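You operate a simulated robot arm through the tools that you are given. There is no shell and no other tool.

You run a simulated robot arm. Do the job below in one go: nothing can be reset, and whatever is moved stays where it is left.

TASK
Swap the blue die in the holder for the black one.
Fine: slacken the red and green bolts first; blue die into the white slot; same bolts tight again.

The check looks at the end state, three seconds after you hand in, the way a careful person would. Anything else that was tipped, shoved, dropped, spilled or broken makes it a failure.

THE ROBOT
A 7-joint arm with a two-finger parallel gripper, fixed in place. Base frame: the origin is at the foot of the arm, x ahead of it, y to its left, z up. Lengths are in m, angles in degrees, forces in N, time in s.
Its first joint turns from -166.0 to 166.0 degrees. Payload 4.4 kg.
Tool frame: the origin (TCP) lies between the finger pads and is the grasp point; the fingertips stand 0.023 m ahead of it; z points along the fingers, y is the line along which they close. The gripper opens to 0.094 m. The fingers are 0.038 m wide and 0.01 m thick; the gripper's body (0.054 by 0.096 m) begins 0.039 m behind the TCP.
Orientation is that of the tool frame in the base frame, as a unit quaternion [w, x, y, z]. With the fingers straight down and closing along the base's y, the tool's x points along the base's -x, its y along +y and its z along -z.

THE INTERFACE
- The arm moves only by the tool move_arm. Its argument "targets" is a list of rows, each an object (a shift or turn left out is 0, a gripper value left out holds the last) with "dr": the turn, a rotation vector about the tool's x, y, z in degrees, a list of three; "linear": the shift along the tool's x, y, z in m, a list of three; "fingers": the opening in per cent of the stroke, from 0 (shut) to 100 (fully open). In form: [{"dr": [rx, ry, rz], "linear": [dx, dy, dz], "fingers": fingers}, ...]. A call has 1 to 20 rows; each row shifts and turns the commanded pose from where the row before left it, along the tool's axes as they then stand. A row lasts 0.2 s, in which the tool goes at most 0.05 m and 8.6 degrees; a call with a longer step from one row to the next is refused whole, and so is a gripper value outside its range. A pose out of reach is approached as far as the arm can. The call stops where the force on the tool passes 80 N (or 10 N more than at its start, if that is more) or the arm is blocked; 0.2 s more then pass. Each finger travels about 0.072 m/s and halts on what it meets, pressing with about 40 N; the grip force reading is that of the motor and also rises with nothing between the fingers. The clock runs only during rows and for 0.2 s after the last one: add rows that do not move to give the fingers time. The reply holds the time, the measured pose of the TCP, the force on the tool along the base axes, the opening and the grip force, in the units named above and with some noise, with the torque about the TCP (base axes, N m) and any sound that the robot's microphone picked up.
- Cameras (640 x 400 px; columns grow to the right, rows downward): "scene" is fixed at [0.2127, 0.4994, 1.755]; the picture's right is [-0.43, -0.90, 0.00], its down [-0.54, 0.26, -0.80] and it looks along [0.72, -0.35, -0.60] (base axes); focal length 349 px, centre (320, 200). "wrist" rides on the gripper at [0.086, 0.016, -0.075] in the tool frame; the picture's right is [-0.18, 0.98, 0.00], its down [-0.58, -0.11, -0.81] and it looks along [-0.79, -0.15, 0.59] (tool axes); focal length 243 px, centre (320, 200). There is no depth. A picture from a camera that has moved, and an enlarged one, comes with that camera's place and axes in the base frame and with its lens. The place of the scene camera against the robot may be out by one fixed shift of up to 0.025 m in any direction.
- get_image(camera): a new picture of that camera. The clock stands still meanwhile.
- enlarge(camera, box): a new picture of the part [left, top, right, bottom] of that camera's present view, enlarged. The clock stands still meanwhile.
- finish_job(): hands the job in; it is judged then, once.

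Places have to be worked out from the pictures, the camera data and where the tool is seen. Open the gripper and draw the arm clear of the work before you hand the job in, unless the task says otherwise.

The tools are called after "Request:" by a JSON object that holds its "name" and its "arguments". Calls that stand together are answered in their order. move_arm: Moves the arm, as the interface text tells. Its arguments: {"type":"object","properties":{"targets":{"type":"array"}},"required":["targets"]} The other tools are called the same way: get_image (camera) takes a picture; enlarge (camera, box) takes an enlarged picture of a part of a camera's view; finish_job () hands the job in.

At the start:

```text
time_s: 0.0
eef_pos: [0.7949, -0.0897, 1.374]
orientation: [-0.001, 0.0, 1.0, 0.0]
contact_force: [-0.4, 0.1, 0.1]
moment: [0.02, 0.02, -0.02]
opening: 0.0939
grip_force: 0.0
```

scene: 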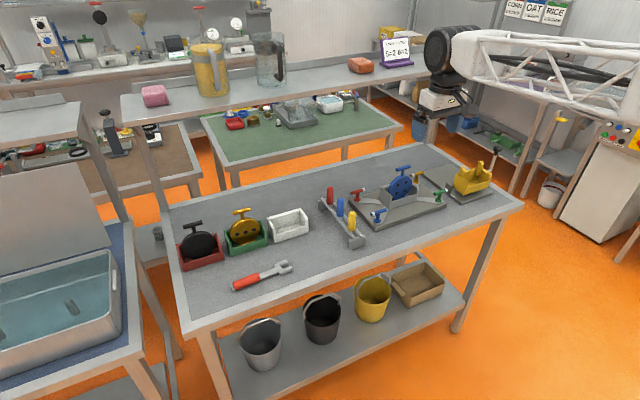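
wrist: 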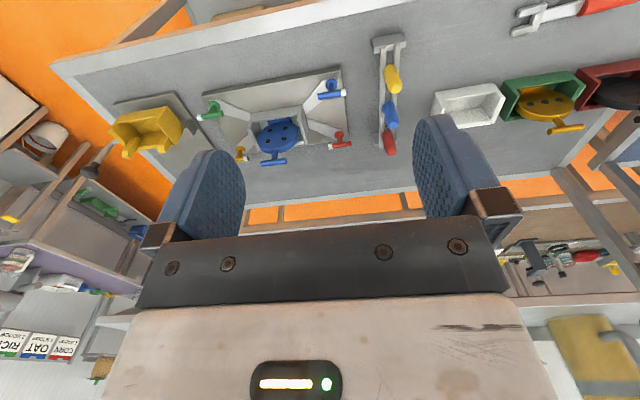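

I'll start by looking closely at the bench from both cameras before planning anything.

Request:
{"name": "enlarge", "arguments": {"camera": "scene", "box": [300, 140, 520, 270]}}

Request:
{"name": "enlarge", "arguments": {"camera": "scene", "box": [160, 180, 380, 310]}}

Request:
{"name": "enlarge", "arguments": {"camera": "wrist", "box": [180, 60, 420, 190]}}

Request:
{"name": "enlarge", "arguments": {"camera": "wrist", "box": [360, 0, 640, 170]}}

```text
2.91 times, centred on (410, 205) of scene
camera zoom: at [0.2127, 0.4994, 1.755], right [-0.43, -0.9, 0.0], down [-0.54, 0.26, -0.8], along [0.72, -0.35, -0.6], focal length 1015 px, centre (58, 186)
```

zoom: 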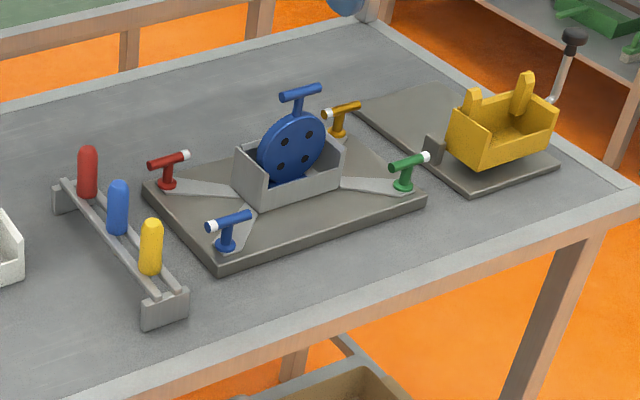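

```text
2.91 times, centred on (270, 245) of scene
camera zoom: at [0.2127, 0.4994, 1.755], right [-0.43, -0.9, 0.0], down [-0.54, 0.26, -0.8], along [0.72, -0.35, -0.6], focal length 1015 px, centre (466, 69)
```

zoom: 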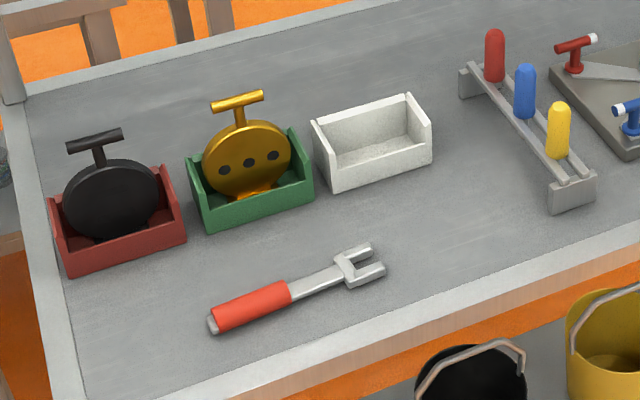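

```text
2.67 times, centred on (300, 125) of wrist
camera zoom: at [0.7093, -0.0736, 1.4484], right [0.18, 0.98, 0.0], down [0.58, -0.11, 0.81], along [0.79, -0.15, -0.59], focal length 647 px, centre (373, 400)
```

zoom: 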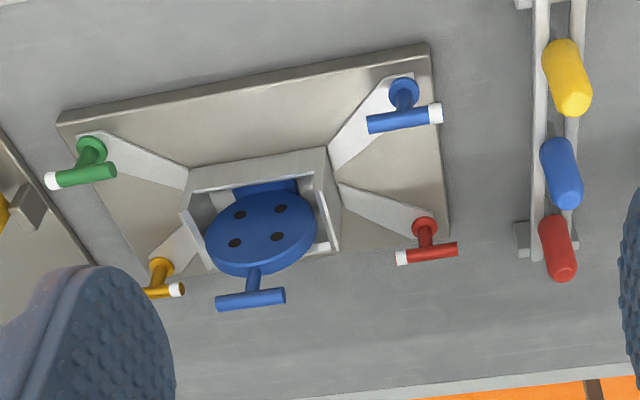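

```text
2.29 times, centred on (500, 85) of wrist
camera zoom: at [0.7093, -0.0736, 1.4484], right [0.18, 0.98, 0.0], down [0.58, -0.11, 0.81], along [0.79, -0.15, -0.59], focal length 555 px, centre (-91, 463)
```

zoom: 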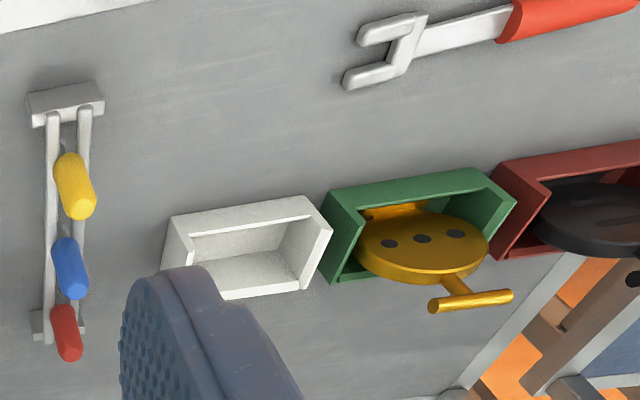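

The bench shows the holder plate with four T-handled bolts, a blue die standing in the grey holder, the black die in the red bin, the yellow die in the green bin and an empty white bin. I'll enlarge the details more to see the bolts, the dies' handles and any marks.

Request:
{"name": "enlarge", "arguments": {"camera": "scene", "box": [340, 160, 460, 235]}}

Request:
{"name": "enlarge", "arguments": {"camera": "scene", "box": [170, 200, 310, 290]}}

Request:
{"name": "enlarge", "arguments": {"camera": "wrist", "box": [190, 70, 360, 170]}}

Request:
{"name": "enlarge", "arguments": {"camera": "scene", "box": [370, 30, 430, 70]}}

```text
5.33 times, centred on (400, 198) of scene
camera zoom: at [0.2127, 0.4994, 1.755], right [-0.43, -0.9, 0.0], down [-0.54, 0.26, -0.8], along [0.72, -0.35, -0.6], focal length 1861 px, centre (-107, 213)
```

zoom: 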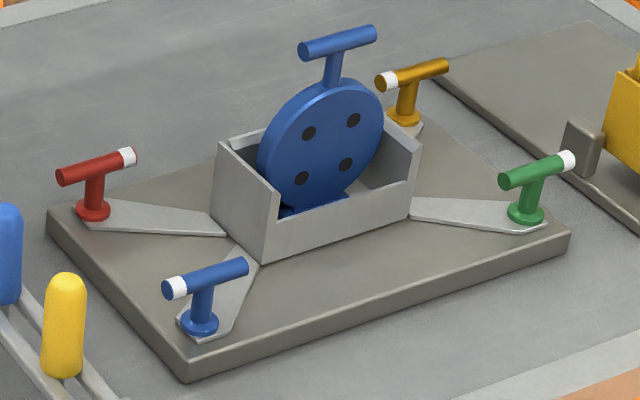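

```text
4.44 times, centred on (240, 245) of scene
camera zoom: at [0.2127, 0.4994, 1.755], right [-0.43, -0.9, 0.0], down [-0.54, 0.26, -0.8], along [0.72, -0.35, -0.6], focal length 1551 px, centre (676, 0)
```

zoom: 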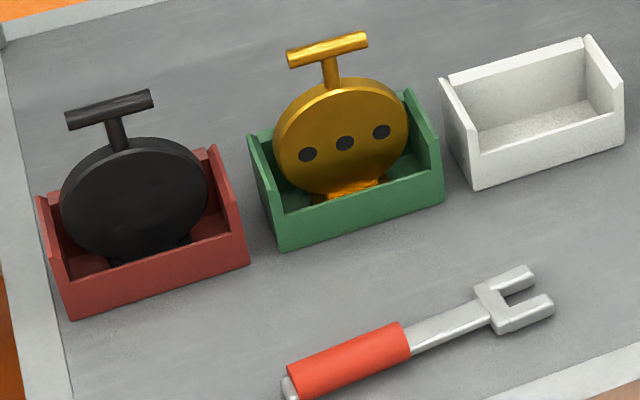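

```text
3.76 times, centred on (275, 120) of wrist
camera zoom: at [0.7093, -0.0736, 1.4484], right [0.18, 0.98, 0.0], down [0.58, -0.11, 0.81], along [0.79, -0.15, -0.59], focal length 913 px, centre (489, 501)
```

zoom: 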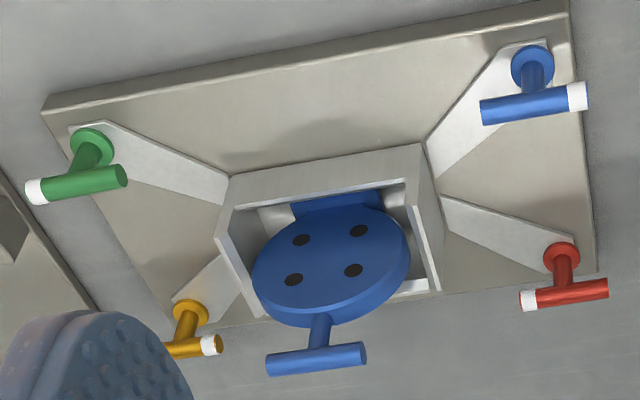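

```text
10.00 times, centred on (400, 50) of scene
camera zoom: at [0.2127, 0.4994, 1.755], right [-0.43, -0.9, 0.0], down [-0.54, 0.26, -0.8], along [0.72, -0.35, -0.6], focal length 3490 px, centre (-480, 1700)
```

zoom: 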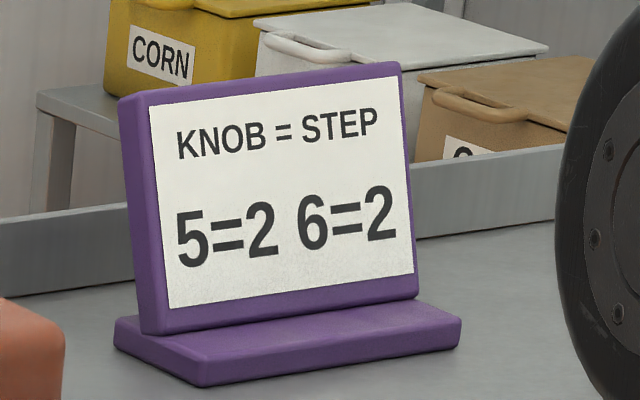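

The sign on the shelf concerns knobs elsewhere, so I'll leave it. All handles lie roughly along base y, so I shift the wrist sideways at the same height to get stereo views for locating things.

Request:
{"name": "move_arm", "arguments": {"targets": [{"linear": [0, -0.04, 0]}, {"linear": [0, -0.04, 0]}, {"linear": [0, -0.04, 0]}, {"linear": [0, -0.04, 0]}, {"linear": [0, 0, 0]}]}}

Request:
{"name": "get_image", "arguments": {"camera": "wrist"}}

Request:
{"name": "enlarge", "arguments": {"camera": "wrist", "box": [260, 50, 500, 200]}}

```text
time_s: 1.2
eef_pos: [0.798, -0.2491, 1.3742]
orientation: [0.0, 0.0, 1.0, 0.0]
contact_force: [0.5, 0.4, -0.4]
moment: [0.0, -0.02, -0.02]
opening: 0.0938
grip_force: 0.1
```

```text
taken
camera wrist: at [0.7106, -0.2336, 1.4487], right [0.18, 0.98, 0.0], down [0.58, -0.11, 0.81], along [0.79, -0.15, -0.59], focal length 243 px, centre (320, 200)
```

wrist: 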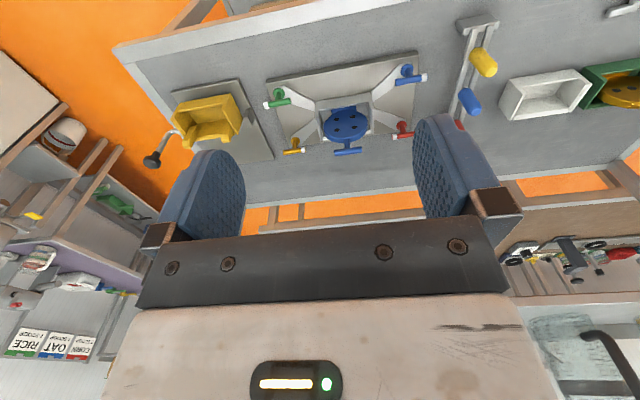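

```text
2.67 times, centred on (380, 125) of wrist
camera zoom: at [0.7106, -0.2336, 1.4487], right [0.18, 0.98, 0.0], down [0.58, -0.11, 0.81], along [0.79, -0.15, -0.59], focal length 647 px, centre (160, 400)
```

zoom: 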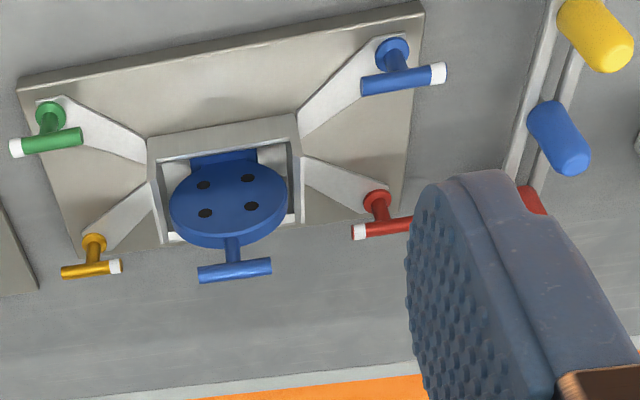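

Stereo puts the bench top near z≈0.89, the blue die's handle near (1.06, −0.24, 1.075), the red bolt near (1.13, −0.13, 0.965) and the green bolt near (0.99, −0.40, 0.97), all far out. I lower a little and move forward, well above everything, to test what the arm can reach.

Request:
{"name": "move_arm", "arguments": {"targets": [{"linear": [0, 0, 0.03]}, {"linear": [0, 0, 0.03]}, {"linear": [0, 0, 0.03]}, {"linear": [-0.04, 0, 0]}, {"linear": [-0.04, 0, 0]}, {"linear": [-0.04, 0, 0]}, {"linear": [-0.03, 0, 0]}, {"linear": [0, 0, 0]}]}}

Request:
{"name": "get_image", "arguments": {"camera": "scene"}}

Request:
{"name": "get_image", "arguments": {"camera": "wrist"}}

```text
time_s: 3.0
eef_pos: [0.948, -0.2495, 1.2835]
orientation: [0.0, 0.0, 1.0, 0.001]
contact_force: [-0.2, 0.0, -0.4]
moment: [0.01, -0.01, -0.01]
opening: 0.094
grip_force: 0.1
```

```text
taken
```

scene: 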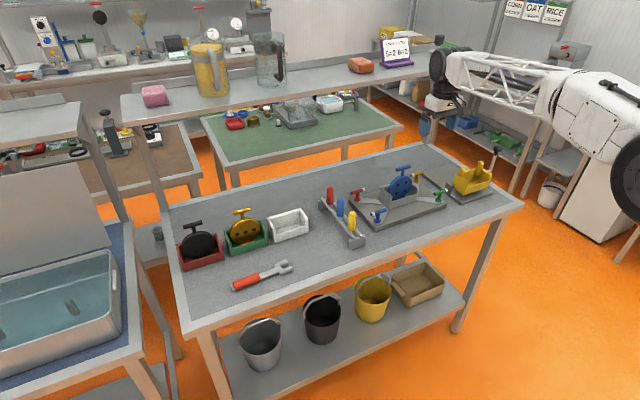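

```text
taken
camera wrist: at [0.8612, -0.234, 1.3581], right [0.18, 0.98, 0.0], down [0.58, -0.11, 0.81], along [0.79, -0.15, -0.59], focal length 243 px, centre (320, 200)
```

wrist: 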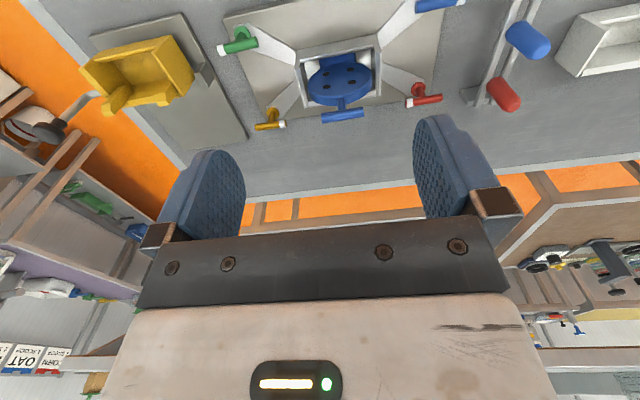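

The arm reached 0.948 fine. I go on forward at the same height to see whether 1.06 is reachable with the tool straight down.

Request:
{"name": "move_arm", "arguments": {"targets": [{"linear": [-0.04, 0, 0]}, {"linear": [-0.04, 0, 0]}, {"linear": [-0.03, 0, 0]}, {"linear": [0, 0, 0]}]}}

Request:
{"name": "get_image", "arguments": {"camera": "scene"}}

Request:
{"name": "get_image", "arguments": {"camera": "wrist"}}

```text
time_s: 4.0
eef_pos: [1.0572, -0.2479, 1.2838]
orientation: [0.0, 0.0, 1.0, 0.0]
contact_force: [-0.2, -0.5, 0.0]
moment: [-0.04, -0.01, 0.01]
opening: 0.0943
grip_force: 0.1
```

```text
taken
```

scene: 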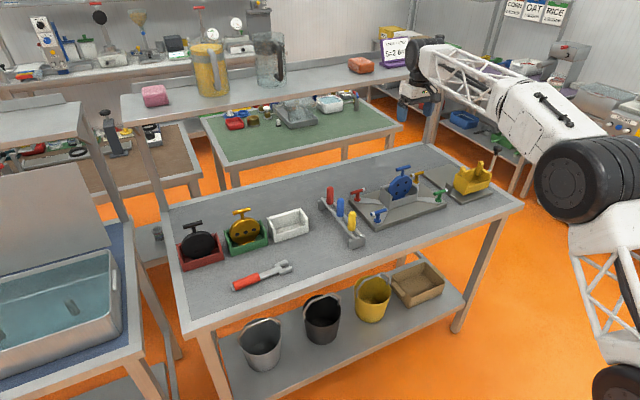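

```text
taken
camera wrist: at [0.9708, -0.2325, 1.3594], right [0.18, 0.98, 0.0], down [0.58, -0.11, 0.81], along [0.79, -0.15, -0.59], focal length 243 px, centre (320, 200)
```

wrist: 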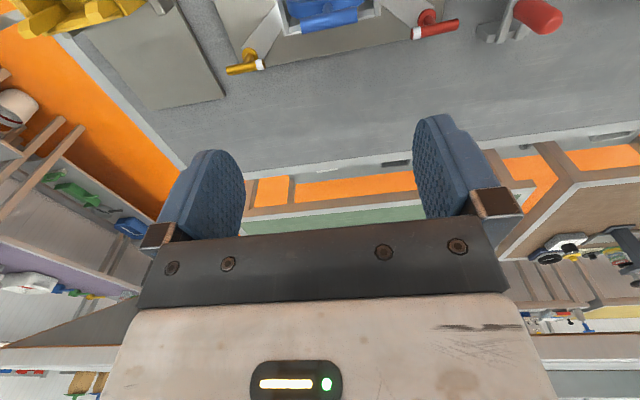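

The arm still has reach to spare here at z≈1.28. I back off and lower a bit to get a sharp stereo view of the holder area.

Request:
{"name": "move_arm", "arguments": {"targets": [{"linear": [0.04, 0, 0]}, {"linear": [0.04, 0, 0]}, {"linear": [0.04, 0, 0]}, {"linear": [0.03, 0, 0]}, {"linear": [0, 0.02, 0.03]}, {"linear": [0, 0, 0]}]}}

Request:
{"name": "enlarge", "arguments": {"camera": "wrist", "box": [200, 0, 440, 150]}}

Request:
{"name": "enlarge", "arguments": {"camera": "wrist", "box": [400, 0, 640, 150]}}

```text
time_s: 5.4
eef_pos: [0.9058, -0.2279, 1.2554]
orientation: [0.0, 0.0, 1.0, 0.001]
contact_force: [0.1, 0.3, -0.1]
moment: [0.01, -0.05, 0.02]
opening: 0.094
grip_force: 0.1
```

```text
2.67 times, centred on (320, 75) of wrist
camera zoom: at [0.8185, -0.212, 1.3296], right [0.18, 0.98, 0.0], down [0.58, -0.11, 0.81], along [0.79, -0.15, -0.59], focal length 647 px, centre (320, 533)
```

zoom: 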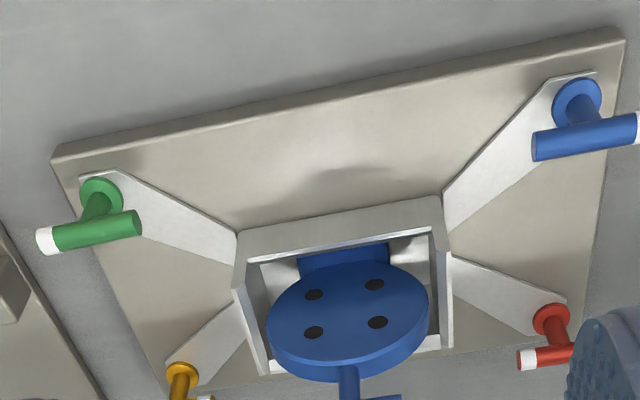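

```text
2.67 times, centred on (520, 75) of wrist
camera zoom: at [0.8185, -0.212, 1.3296], right [0.18, 0.98, 0.0], down [0.58, -0.11, 0.81], along [0.79, -0.15, -0.59], focal length 647 px, centre (-213, 533)
```

zoom: 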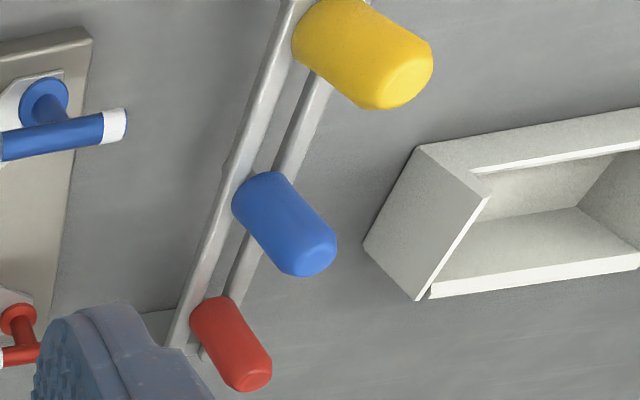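

Everything is aligned with the base axes: red bolt axis ≈(1.143, −0.097), green ≈(0.994, −0.385), handles at z≈0.96, holder centre ≈(1.068, −0.241), red peg top ≈(1.136, 0.021, 1.01). Now I hover above the red bolt at z≈1.13 to check reach and see it up close.

Request:
{"name": "move_arm", "arguments": {"targets": [{"linear": [0, 0.045, 0]}, {"linear": [0, 0.045, 0]}, {"linear": [0, 0.035, 0]}, {"linear": [-0.04, 0, 0]}, {"linear": [-0.04, 0, 0]}, {"linear": [-0.04, 0, 0.02]}, {"linear": [-0.04, 0, 0.02]}, {"linear": [-0.04, 0, 0.02]}, {"linear": [-0.035, 0, 0.03]}, {"linear": [0, 0, 0.03]}, {"linear": [0, 0, 0]}]}}

Request:
{"name": "get_image", "arguments": {"camera": "scene"}}

Request:
{"name": "get_image", "arguments": {"camera": "wrist"}}

```text
time_s: 7.8
eef_pos: [1.1418, -0.1031, 1.1338]
orientation: [0.0, 0.0, 1.0, 0.0]
contact_force: [-0.1, -0.3, 0.0]
moment: [0.01, 0.02, -0.04]
opening: 0.0938
grip_force: 0.0
```

```text
taken
```

scene: 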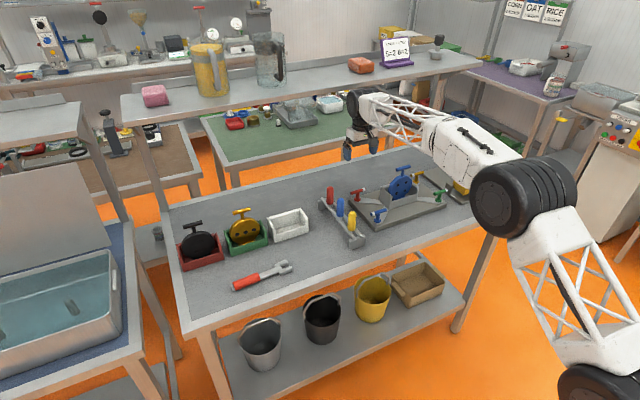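

```text
taken
camera wrist: at [1.0543, -0.0878, 1.2078], right [0.18, 0.98, 0.0], down [0.58, -0.11, 0.81], along [0.79, -0.15, -0.59], focal length 243 px, centre (320, 200)
```

wrist: 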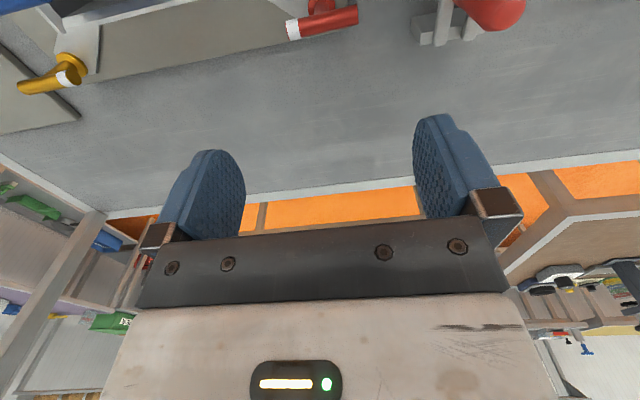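

The arm reaches over the red bolt without trouble. I enlarge the wrist view on the red bolt to refine its position.

Request:
{"name": "enlarge", "arguments": {"camera": "wrist", "box": [240, 0, 400, 100]}}

Request:
{"name": "enlarge", "arguments": {"camera": "scene", "box": [330, 80, 450, 155]}}

```text
4.00 times, centred on (320, 50) of wrist
camera zoom: at [1.0543, -0.0878, 1.2078], right [0.18, 0.98, 0.0], down [0.58, -0.11, 0.81], along [0.79, -0.15, -0.59], focal length 970 px, centre (320, 800)
```

zoom: 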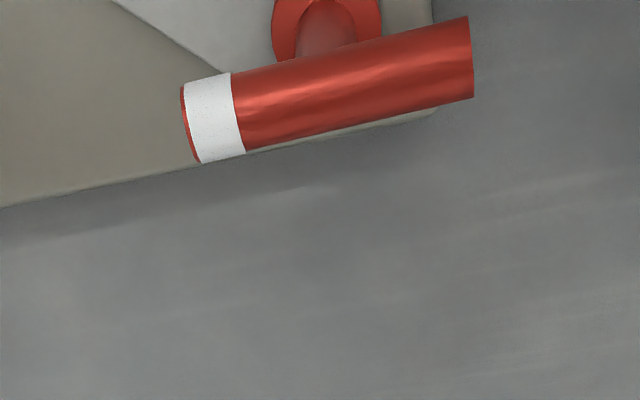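

```text
5.33 times, centred on (390, 118) of scene
camera zoom: at [0.2127, 0.4994, 1.755], right [-0.43, -0.9, 0.0], down [-0.54, 0.26, -0.8], along [0.72, -0.35, -0.6], focal length 1861 px, centre (-53, 640)
```

zoom: 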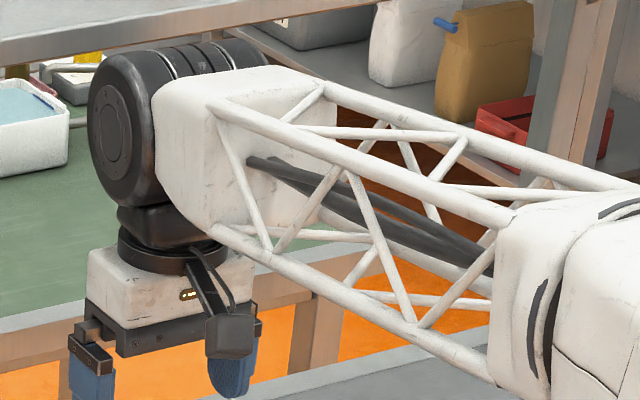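

The bar's centre in this close view works out to about (1.131, −0.0995, 0.967), bar Ø≈17 mm and 61 mm long, lying along y. I centre over it and turn the tool +90° about its z so the fingers will close along base x across the bar, still at hover height.

Request:
{"name": "move_arm", "arguments": {"targets": [{"linear": [0.011, 0.004, 0]}, {"dr": [0, 0, 8.2]}, {"dr": [0, 0, 8.2]}, {"dr": [0, 0, 8.2]}, {"dr": [0, 0, 8.2]}, {"dr": [0, 0, 8.2]}, {"dr": [0, 0, 8.2]}, {"dr": [0, 0, 8.2]}, {"dr": [0, 0, 8.2]}, {"dr": [0, 0, 8.2]}, {"dr": [0, 0, 8.2]}, {"dr": [0, 0, 8.0]}, {"linear": [0, 0, 0]}]}}

Request:
{"name": "get_image", "arguments": {"camera": "wrist"}}

Request:
{"name": "get_image", "arguments": {"camera": "scene"}}

```text
time_s: 10.6
eef_pos: [1.1298, -0.1016, 1.1343]
orientation: [0.0, 0.708, 0.706, 0.001]
contact_force: [-0.2, -0.3, -0.6]
moment: [0.02, -0.01, 0.04]
opening: 0.0941
grip_force: 0.0
```

```text
taken
camera wrist: at [1.1459, -0.0149, 1.2085], right [0.98, -0.19, 0.0], down [-0.11, -0.58, 0.81], along [-0.15, -0.79, -0.59], focal length 243 px, centre (320, 200)
```

wrist: 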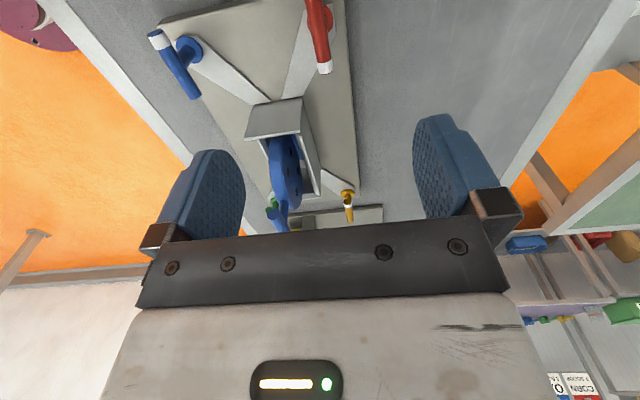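

```text
taken
```

scene: 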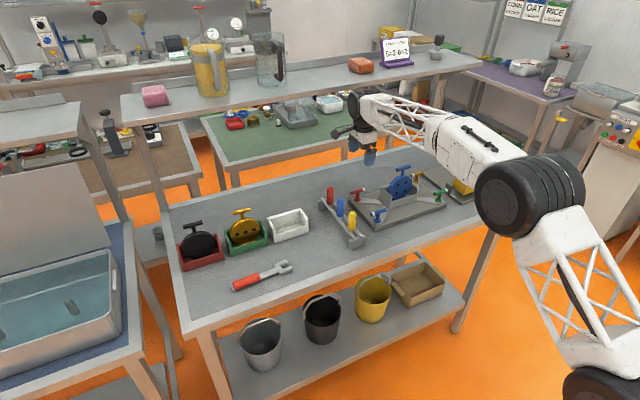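

The turn went fine. I enlarge the wrist view around the red bar to check centring from this side.

Request:
{"name": "enlarge", "arguments": {"camera": "wrist", "box": [240, 0, 400, 100]}}

Request:
{"name": "enlarge", "arguments": {"camera": "wrist", "box": [150, 0, 390, 150]}}

Request:
{"name": "enlarge", "arguments": {"camera": "scene", "box": [310, 80, 470, 240]}}

```text
4.00 times, centred on (320, 50) of wrist
camera zoom: at [1.1459, -0.0149, 1.2085], right [0.98, -0.19, 0.0], down [-0.11, -0.58, 0.81], along [-0.15, -0.79, -0.59], focal length 970 px, centre (320, 800)
```

zoom: 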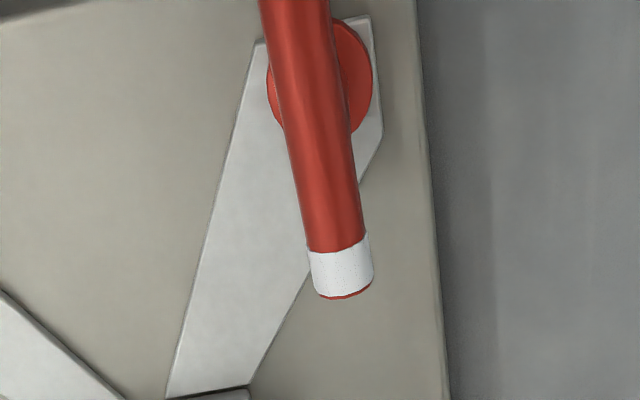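

```text
2.67 times, centred on (270, 75) of wrist
camera zoom: at [1.1459, -0.0149, 1.2085], right [0.98, -0.19, 0.0], down [-0.11, -0.58, 0.81], along [-0.15, -0.79, -0.59], focal length 647 px, centre (453, 533)
```

zoom: 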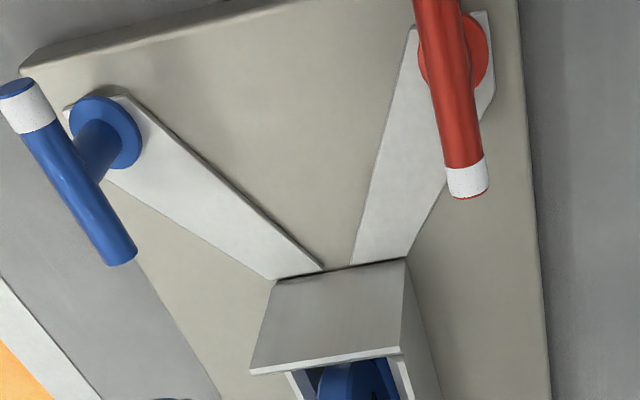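

```text
2.50 times, centred on (390, 160) of scene
camera zoom: at [0.2127, 0.4994, 1.755], right [-0.43, -0.9, 0.0], down [-0.54, 0.26, -0.8], along [0.72, -0.35, -0.6], focal length 872 px, centre (145, 300)
```

zoom: 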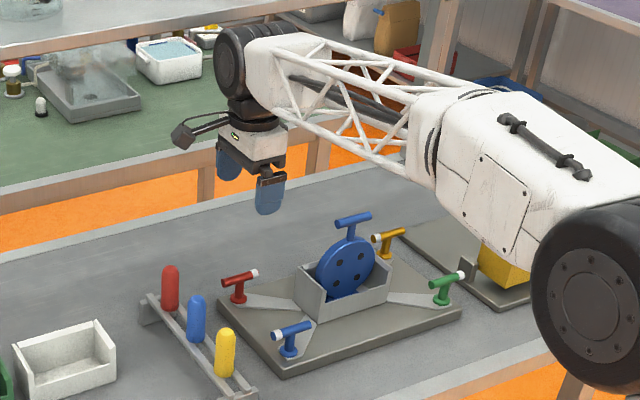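

The bar is centred under the tool (axis ≈(1.130, −0.102)). I descend part way to z≈1.03 and check the clearance of the wrist camera to the red peg and of the forearm to the die.

Request:
{"name": "move_arm", "arguments": {"targets": [{"linear": [-0.001, 0, 0.035]}, {"linear": [0, 0, 0.035]}, {"linear": [0, 0, 0.034]}, {"linear": [0, 0, 0]}]}}

Request:
{"name": "enlarge", "arguments": {"camera": "scene", "box": [310, 100, 470, 240]}}

Request:
{"name": "get_image", "arguments": {"camera": "wrist"}}

Request:
{"name": "get_image", "arguments": {"camera": "scene"}}

```text
time_s: 11.6
eef_pos: [1.1297, -0.1019, 1.0294]
orientation: [0.0, 0.708, 0.707, 0.001]
contact_force: [-0.4, -0.9, 0.0]
moment: [0.01, 0.02, 0.03]
opening: 0.0938
grip_force: 0.0
```

```text
2.86 times, centred on (390, 170) of scene
camera zoom: at [0.2127, 0.4994, 1.755], right [-0.43, -0.9, 0.0], down [-0.54, 0.26, -0.8], along [0.72, -0.35, -0.6], focal length 997 px, centre (120, 286)
```

zoom: 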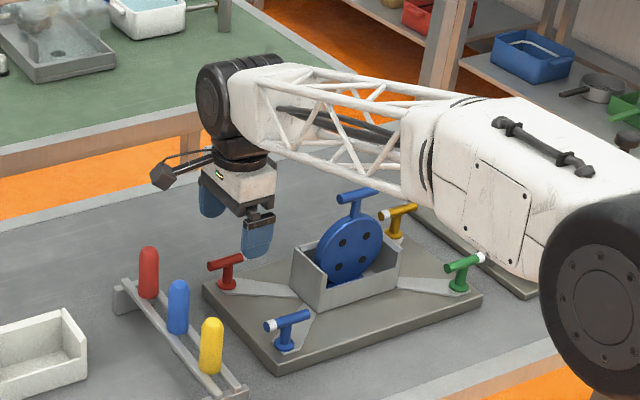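

```text
taken
camera wrist: at [1.1456, -0.0171, 1.1045], right [0.98, -0.18, 0.0], down [-0.11, -0.58, 0.81], along [-0.15, -0.79, -0.59], focal length 243 px, centre (320, 200)
```

wrist: 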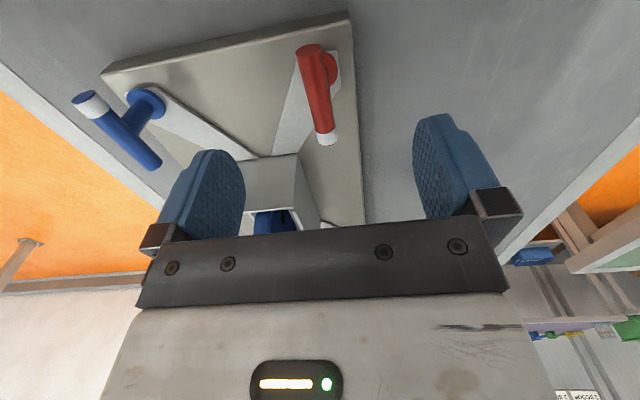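

```text
taken
```

scene: 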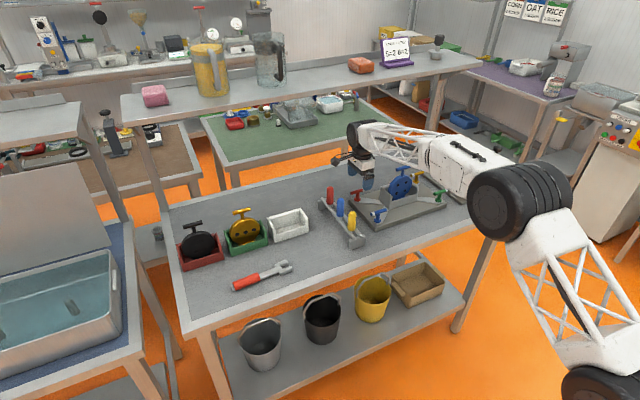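

Clearances look fine: the forearm slopes up away from the plate at y≈−0.1, and the wrist camera will stay above the peg. I descend the last 5 cm to straddle the red bar, without closing yet.

Request:
{"name": "move_arm", "arguments": {"targets": [{"linear": [0, 0, 0.02]}, {"linear": [0, 0, 0.02]}, {"linear": [0, 0, 0.008]}, {"linear": [0, 0, 0]}]}}

Request:
{"name": "get_image", "arguments": {"camera": "wrist"}}

Request:
{"name": "enlarge", "arguments": {"camera": "scene", "box": [310, 130, 450, 240]}}

```text
time_s: 12.6
eef_pos: [1.1295, -0.1025, 0.9819]
orientation: [0.0, 0.707, 0.707, 0.0]
contact_force: [0.5, 0.6, -0.7]
moment: [0.0, -0.01, 0.0]
opening: 0.0941
grip_force: 0.0
```

```text
taken
camera wrist: at [1.146, -0.0169, 1.0569], right [0.98, -0.18, 0.0], down [-0.11, -0.58, 0.81], along [-0.15, -0.79, -0.59], focal length 243 px, centre (320, 200)
```

wrist: 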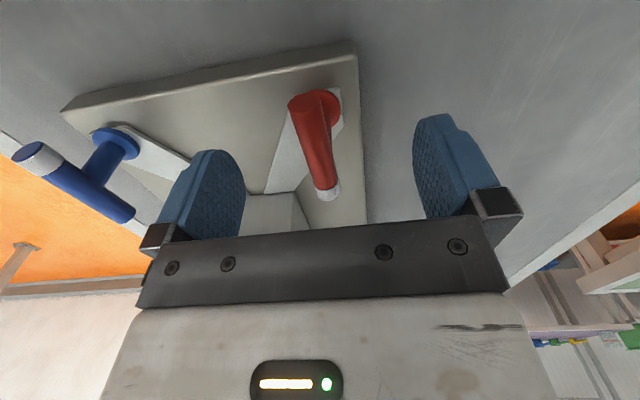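

```text
3.64 times, centred on (380, 185) of scene
camera zoom: at [0.2127, 0.4994, 1.755], right [-0.43, -0.9, 0.0], down [-0.54, 0.26, -0.8], along [0.72, -0.35, -0.6], focal length 1269 px, centre (102, 254)
```

zoom: 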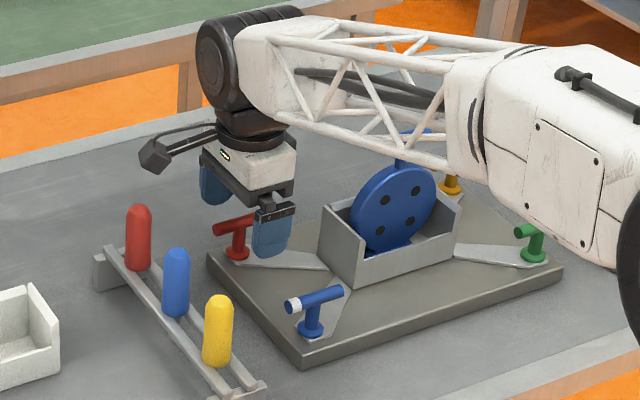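

The bar lies between the fingers, about 15 mm below the TCP plane and centred within 1–2 mm. I nudge 1 mm and close on it.

Request:
{"name": "move_arm", "arguments": {"targets": [{"linear": [0, 0.001, 0], "fingers": 40}, {"fingers": 10}, {"fingers": 0}, {"fingers": 0}, {"fingers": 0}]}}

Request:
{"name": "get_image", "arguments": {"camera": "wrist"}}

```text
time_s: 13.8
eef_pos: [1.13, -0.102, 0.9824]
orientation: [0.0, 0.707, 0.707, 0.0]
contact_force: [-63.5, 6.5, 7.8]
moment: [-0.05, 1.24, 0.14]
opening: 0.0139
grip_force: 45.2
```

```text
taken
camera wrist: at [1.1462, -0.0163, 1.0568], right [0.98, -0.18, 0.0], down [-0.11, -0.58, 0.81], along [-0.15, -0.79, -0.59], focal length 243 px, centre (320, 200)
```

wrist: 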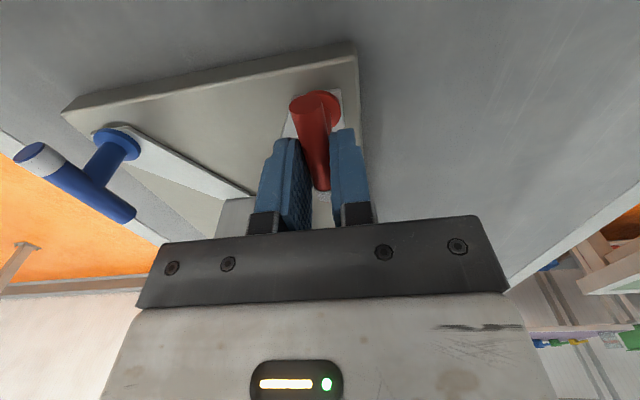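

The fingers are on the bar (14 mm), but there is a −63 N side load, so the grip is off-centre; shifting the tool about 1.5 mm toward −x should relieve it.

Request:
{"name": "move_arm", "arguments": {"targets": [{"linear": [0, -0.001, 0]}, {"linear": [0, 0, 0]}]}}

```text
time_s: 14.4
eef_pos: [1.1302, -0.1018, 0.9822]
orientation: [0.0, 0.707, 0.707, 0.0]
contact_force: [-36.2, 4.8, 3.4]
moment: [0.98, 0.64, 0.06]
opening: 0.0138
grip_force: 45.4
```

That halved the load; another 1.3 mm the same way.

Request:
{"name": "move_arm", "arguments": {"targets": [{"linear": [0, -0.0013, 0]}, {"linear": [0, 0, 0]}]}}

```text
time_s: 15.0
eef_pos: [1.1301, -0.1018, 0.9829]
orientation: [0.001, 0.707, 0.707, 0.001]
contact_force: [18.1, -3.1, -2.6]
moment: [0.7, -0.38, 0.01]
opening: 0.0141
grip_force: 44.8
```

Side load is small now. I try the first turn counter-clockwise seen from above (negative about tool z) in small steps and watch the torque.

Request:
{"name": "move_arm", "arguments": {"targets": [{"linear": [0, 0.0004, 0]}, {"dr": [0, 0, -4]}, {"dr": [0, 0, -4]}, {"linear": [0, 0, 0]}]}}

Request:
{"name": "get_image", "arguments": {"camera": "wrist"}}

```text
time_s: 16.0
eef_pos: [1.1318, -0.1015, 0.9824]
orientation: [0.0, 0.656, 0.754, 0.001]
contact_force: [75.1, -22.7, -9.5]
moment: [-0.48, -1.3, -0.1]
opening: 0.0139
grip_force: 45.3
```

```text
taken
camera wrist: at [1.1337, -0.0142, 1.057], right [1.0, -0.04, 0.0], down [-0.03, -0.59, 0.81], along [-0.04, -0.81, -0.59], focal length 243 px, centre (320, 200)
```

wrist: 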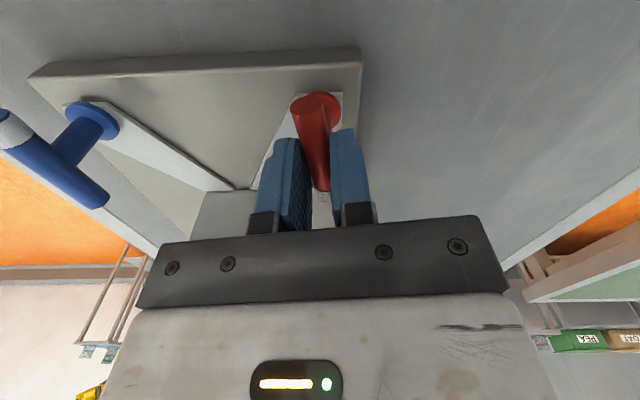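

The bolt turned with the gripper (about 8°, torque only −0.1 N·m), but a side force built up, meaning my TCP is not quite on the bolt axis. I relieve it and take another small step to find where the axis really is.

Request:
{"name": "move_arm", "arguments": {"targets": [{"linear": [-0.0005, 0.0009, 0]}, {"linear": [0, 0.0009, 0]}, {"linear": [0, 0, 0]}]}}

```text
time_s: 16.8
eef_pos: [1.1298, -0.102, 0.9832]
orientation: [-0.001, 0.656, 0.755, -0.001]
contact_force: [6.5, -17.2, 6.6]
moment: [-0.81, -0.04, 0.02]
opening: 0.014
grip_force: 44.9
```

Load relieved with 1.8 mm. I turn another 8° to see whether the same drift repeats.

Request:
{"name": "move_arm", "arguments": {"targets": [{"dr": [0, 0, -4]}, {"dr": [0, 0, -4]}, {"linear": [0, 0, 0]}]}}

```text
time_s: 17.6
eef_pos: [1.1302, -0.1026, 0.9835]
orientation: [0.0, 0.602, 0.798, 0.0]
contact_force: [-44.4, -12.5, 14.8]
moment: [-0.58, 0.81, 0.1]
opening: 0.0141
grip_force: 44.5
```

Now the side force has the opposite sign, so it is arm tracking error rather than a true axis offset. I'll keep turning and relieve the load at each step.

Request:
{"name": "move_arm", "arguments": {"targets": [{"linear": [0, -0.0012, -0.0003]}, {"dr": [0, 0, -4]}, {"dr": [0, 0, -4]}, {"linear": [0, 0, 0]}]}}

```text
time_s: 18.6
eef_pos: [1.1303, -0.1007, 0.9824]
orientation: [0.001, 0.544, 0.839, 0.001]
contact_force: [27.6, 1.0, 2.9]
moment: [0.27, -0.45, -0.03]
opening: 0.014
grip_force: 44.4
```

Turning easily. I continue with 12° more and a small relief.

Request:
{"name": "move_arm", "arguments": {"targets": [{"linear": [0, 0.0005, 0], "dr": [0, 0, -4]}, {"dr": [0, 0, -4]}, {"dr": [0, 0, -4]}, {"linear": [0, 0, 0]}]}}

Request:
{"name": "get_image", "arguments": {"camera": "wrist"}}

```text
time_s: 19.6
eef_pos: [1.1307, -0.1017, 0.9813]
orientation: [0.001, 0.453, 0.891, 0.0]
contact_force: [40.7, 3.3, 10.4]
moment: [0.44, -0.51, 0.0]
opening: 0.0138
grip_force: 45.5
```

```text
taken
camera wrist: at [1.0926, -0.0222, 1.0569], right [0.9, 0.43, 0.0], down [0.25, -0.53, 0.81], along [0.35, -0.73, -0.59], focal length 243 px, centre (320, 200)
```

wrist: 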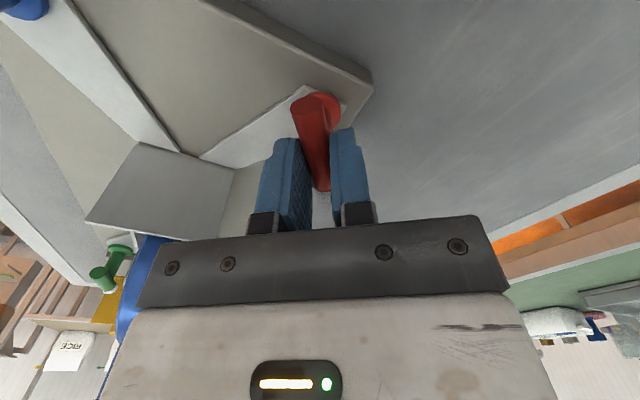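

36° turned so far, still free. I relieve and continue.

Request:
{"name": "move_arm", "arguments": {"targets": [{"linear": [-0.0004, 0.0008, 0], "dr": [0, 0, -4]}, {"dr": [0, 0, -4]}, {"dr": [0, 0, -4]}, {"linear": [0, 0, 0]}]}}

```text
time_s: 20.6
eef_pos: [1.1312, -0.1008, 0.9821]
orientation: [0.0, 0.357, 0.934, 0.0]
contact_force: [2.5, 20.5, 14.3]
moment: [-0.01, -0.42, -0.01]
opening: 0.0137
grip_force: 45.0
```

No resistance yet at 48°. Continuing.

Request:
{"name": "move_arm", "arguments": {"targets": [{"linear": [0.0003, 0.0004, -0.0003], "dr": [0, 0, -4]}, {"dr": [0, 0, -4]}, {"dr": [0, 0, -4]}, {"dr": [0, 0, -4]}, {"linear": [0, 0, 0]}]}}

```text
time_s: 21.8
eef_pos: [1.1313, -0.1007, 0.9823]
orientation: [0.0, 0.224, 0.975, 0.0]
contact_force: [-24.0, 21.0, 15.1]
moment: [0.47, 0.59, -0.01]
opening: 0.0135
grip_force: 44.8
```

Still free at 64°. Continuing with a little relief along the bar.

Request:
{"name": "move_arm", "arguments": {"targets": [{"linear": [0.0006, 0.0002, -0.0003], "dr": [0, 0, -4]}, {"dr": [0, 0, -4]}, {"dr": [0, 0, -4]}, {"dr": [0, 0, -4]}, {"linear": [0, 0, 0]}]}}

Request:
{"name": "get_image", "arguments": {"camera": "wrist"}}

Request:
{"name": "enlarge", "arguments": {"camera": "scene", "box": [310, 130, 450, 240]}}

```text
time_s: 23.0
eef_pos: [1.1317, -0.1, 0.9823]
orientation: [0.001, 0.087, 0.996, 0.0]
contact_force: [36.1, 4.9, 3.2]
moment: [0.05, -0.78, 0.02]
opening: 0.0141
grip_force: 44.8
```

```text
taken
camera wrist: at [1.0485, -0.0698, 1.0568], right [0.35, 0.94, 0.0], down [0.55, -0.21, 0.81], along [0.76, -0.28, -0.59], focal length 243 px, centre (320, 200)
```

wrist: 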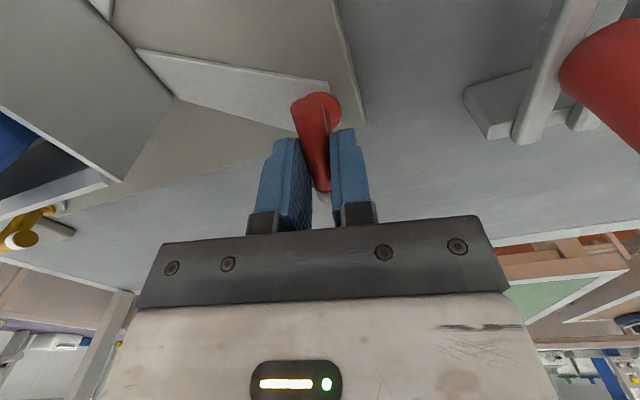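

```text
3.64 times, centred on (380, 185) of scene
camera zoom: at [0.2127, 0.4994, 1.755], right [-0.43, -0.9, 0.0], down [-0.54, 0.26, -0.8], along [0.72, -0.35, -0.6], focal length 1269 px, centre (102, 254)
```

zoom: 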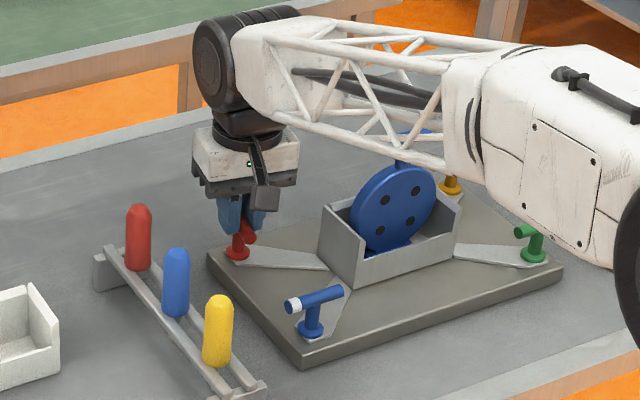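

80° turned, no resistance, no height change. I continue counter-clockwise to look for a stop or click.

Request:
{"name": "move_arm", "arguments": {"targets": [{"linear": [-0.0003, 0.0002, 0], "dr": [0, 0, -4]}, {"dr": [0, 0, -4]}, {"dr": [0, 0, -4]}, {"dr": [0, 0, -4]}, {"linear": [0, 0, 0]}]}}

```text
time_s: 24.2
eef_pos: [1.1302, -0.099, 0.9833]
orientation: [0.0, -0.053, 0.999, 0.0]
contact_force: [29.4, 6.0, 7.0]
moment: [0.11, -0.35, 0.01]
opening: 0.014
grip_force: 45.2
```

96° turned. Continuing in the same way.

Request:
{"name": "move_arm", "arguments": {"targets": [{"linear": [-0.0005, 0, 0], "dr": [0, 0, -4]}, {"dr": [0, 0, -4]}, {"dr": [0, 0, -4]}, {"dr": [0, 0, -4]}, {"linear": [0, 0, 0]}]}}

```text
time_s: 25.4
eef_pos: [1.1307, -0.1003, 0.9822]
orientation: [-0.001, -0.191, 0.982, 0.001]
contact_force: [-35.4, 19.0, 6.6]
moment: [-0.06, 1.54, -0.05]
opening: 0.0139
grip_force: 45.9
```

112° turned. Relieve and continue.

Request:
{"name": "move_arm", "arguments": {"targets": [{"linear": [0.0005, 0.0006, 0], "dr": [0, 0, -4]}, {"dr": [0, 0, -4]}, {"dr": [0, 0, -4]}, {"dr": [0, 0, -4]}, {"linear": [0, 0, 0]}]}}

Request:
{"name": "get_image", "arguments": {"camera": "wrist"}}

```text
time_s: 26.6
eef_pos: [1.1308, -0.099, 0.9825]
orientation: [0.0, -0.326, 0.945, 0.0]
contact_force: [-22.6, 32.0, -4.4]
moment: [1.07, -0.2, -0.03]
opening: 0.0136
grip_force: 45.2
```

```text
taken
camera wrist: at [1.0525, -0.1405, 1.0568], right [-0.46, 0.89, 0.0], down [0.53, 0.27, 0.81], along [0.72, 0.37, -0.59], focal length 243 px, centre (320, 200)
```

wrist: 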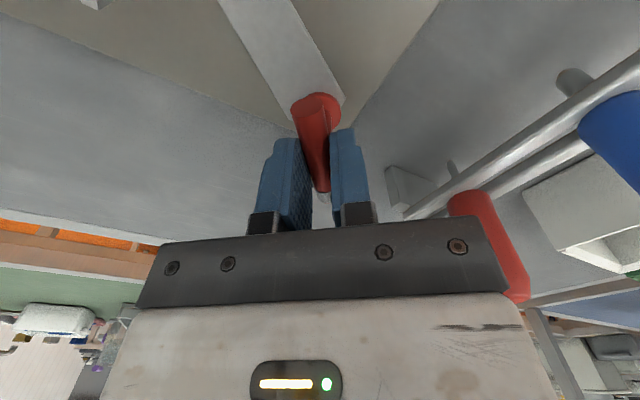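

128° turned. I continue toward 180°, where the white tip would point as on the other two bolts, watching for a stop.

Request:
{"name": "move_arm", "arguments": {"targets": [{"linear": [0, 0.0009, 0], "dr": [0, 0, -4]}, {"dr": [0, 0, -4]}, {"dr": [0, 0, -4]}, {"linear": [0, 0, 0]}]}}

```text
time_s: 27.6
eef_pos: [1.1308, -0.1, 0.983]
orientation: [0.0, -0.423, 0.906, 0.0]
contact_force: [12.8, 18.9, -11.7]
moment: [0.06, -0.09, 0.01]
opening: 0.0138
grip_force: 45.2
```

140°, still free. Continuing.

Request:
{"name": "move_arm", "arguments": {"targets": [{"linear": [-0.0004, 0, 0.0002], "dr": [0, 0, -4]}, {"dr": [0, 0, -4]}, {"dr": [0, 0, -4]}, {"linear": [0, 0, 0]}]}}

```text
time_s: 28.6
eef_pos: [1.1297, -0.1002, 0.9826]
orientation: [0.0, -0.516, 0.857, 0.0]
contact_force: [1.9, 16.9, -14.9]
moment: [1.04, -0.41, -0.05]
opening: 0.0139
grip_force: 45.4
```

152° turned. I check the scene view for the wrist camera's clearance to the die before going further.

Request:
{"name": "enlarge", "arguments": {"camera": "scene", "box": [310, 130, 450, 240]}}

Request:
{"name": "get_image", "arguments": {"camera": "wrist"}}

```text
3.64 times, centred on (380, 185) of scene
camera zoom: at [0.2127, 0.4994, 1.755], right [-0.43, -0.9, 0.0], down [-0.54, 0.26, -0.8], along [0.72, -0.35, -0.6], focal length 1269 px, centre (102, 254)
```

zoom: 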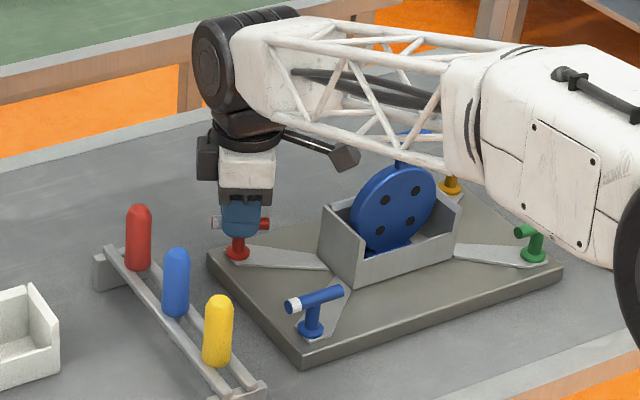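

```text
taken
camera wrist: at [1.0754, -0.1684, 1.0569], right [-0.78, 0.62, 0.0], down [0.37, 0.46, 0.81], along [0.5, 0.63, -0.59], focal length 243 px, centre (320, 200)
```

wrist: 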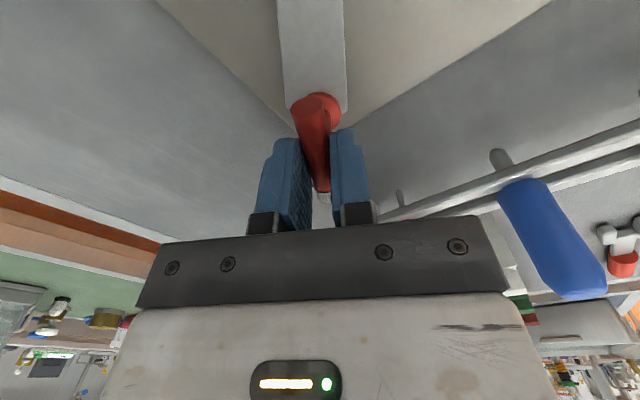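

The camera has passed the nearest corner of the die and moves away from it from here on. I continue the last part toward 180°.

Request:
{"name": "move_arm", "arguments": {"targets": [{"linear": [-0.0003, 0, 0.0003], "dr": [0, 0, -4]}, {"dr": [0, 0, -4]}, {"dr": [0, 0, -4]}, {"linear": [0, 0, 0]}]}}

```text
time_s: 29.6
eef_pos: [1.1304, -0.0974, 0.9822]
orientation: [-0.001, -0.601, 0.799, 0.001]
contact_force: [-35.8, 9.5, -6.7]
moment: [-0.83, 0.95, 0.0]
opening: 0.0138
grip_force: 45.1
```

164°, no stop. I finish the half turn.

Request:
{"name": "move_arm", "arguments": {"targets": [{"linear": [0, 0.0009, 0], "dr": [0, 0, -4]}, {"dr": [0, 0, -4]}, {"dr": [0, 0, -4]}, {"dr": [0, 0, -4]}, {"linear": [0, 0, 0]}]}}

Request:
{"name": "enlarge", "arguments": {"camera": "scene", "box": [310, 130, 450, 240]}}

```text
time_s: 30.8
eef_pos: [1.1312, -0.0991, 0.9825]
orientation: [-0.001, -0.707, 0.708, 0.0]
contact_force: [9.5, -7.2, -10.6]
moment: [-0.28, -0.2, 0.02]
opening: 0.0141
grip_force: 45.0
```

```text
3.64 times, centred on (380, 185) of scene
camera zoom: at [0.2127, 0.4994, 1.755], right [-0.43, -0.9, 0.0], down [-0.54, 0.26, -0.8], along [0.72, -0.35, -0.6], focal length 1269 px, centre (102, 254)
```

zoom: 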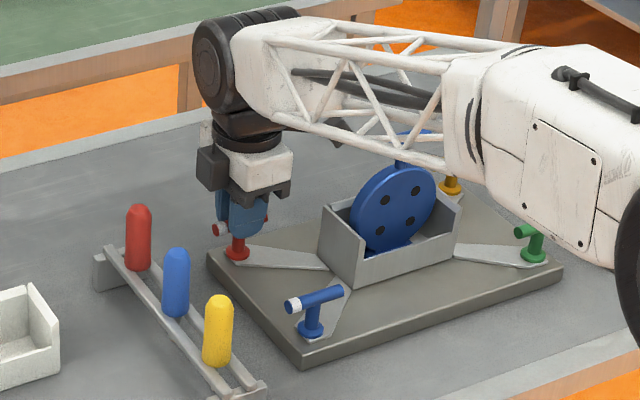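

The red bolt has made a half turn with no stop; its white tip now points to +y, matching the blue and yellow bolts, which presumably are the slack ones. I open and lift straight up.

Request:
{"name": "move_arm", "arguments": {"targets": [{"fingers": 50}, {"fingers": 100}, {"fingers": 100}, {"linear": [0, 0, -0.03]}, {"linear": [0, 0, -0.04]}, {"linear": [0, 0, -0.04]}, {"linear": [0, 0, -0.04]}, {"linear": [0, 0, 0]}]}}

Request:
{"name": "get_image", "arguments": {"camera": "wrist"}}

Request:
{"name": "enlarge", "arguments": {"camera": "scene", "box": [310, 130, 470, 240]}}

```text
time_s: 32.6
eef_pos: [1.1285, -0.0977, 1.1349]
orientation: [0.0, -0.707, 0.707, 0.0]
contact_force: [-0.3, 0.5, 0.6]
moment: [0.0, 0.0, 0.0]
opening: 0.0937
grip_force: 0.1
```

```text
taken
camera wrist: at [1.1123, -0.1857, 1.2095], right [-0.98, 0.18, 0.0], down [0.11, 0.58, 0.81], along [0.15, 0.79, -0.59], focal length 243 px, centre (320, 200)
```

wrist: 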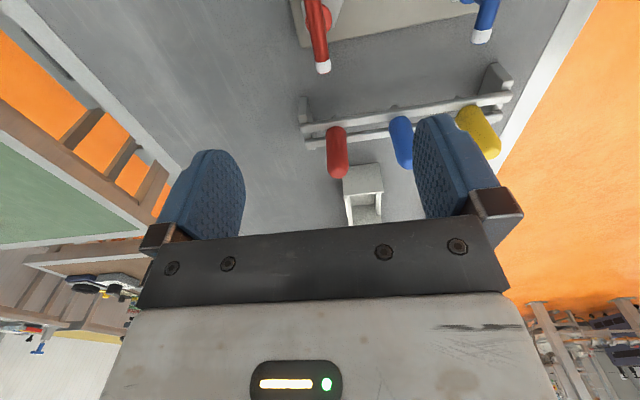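

```text
3.64 times, centred on (390, 185) of scene
camera zoom: at [0.2127, 0.4994, 1.755], right [-0.43, -0.9, 0.0], down [-0.54, 0.26, -0.8], along [0.72, -0.35, -0.6], focal length 1269 px, centre (66, 254)
```

zoom: 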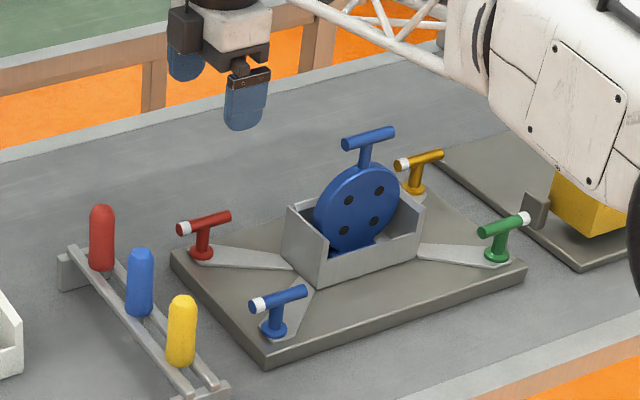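

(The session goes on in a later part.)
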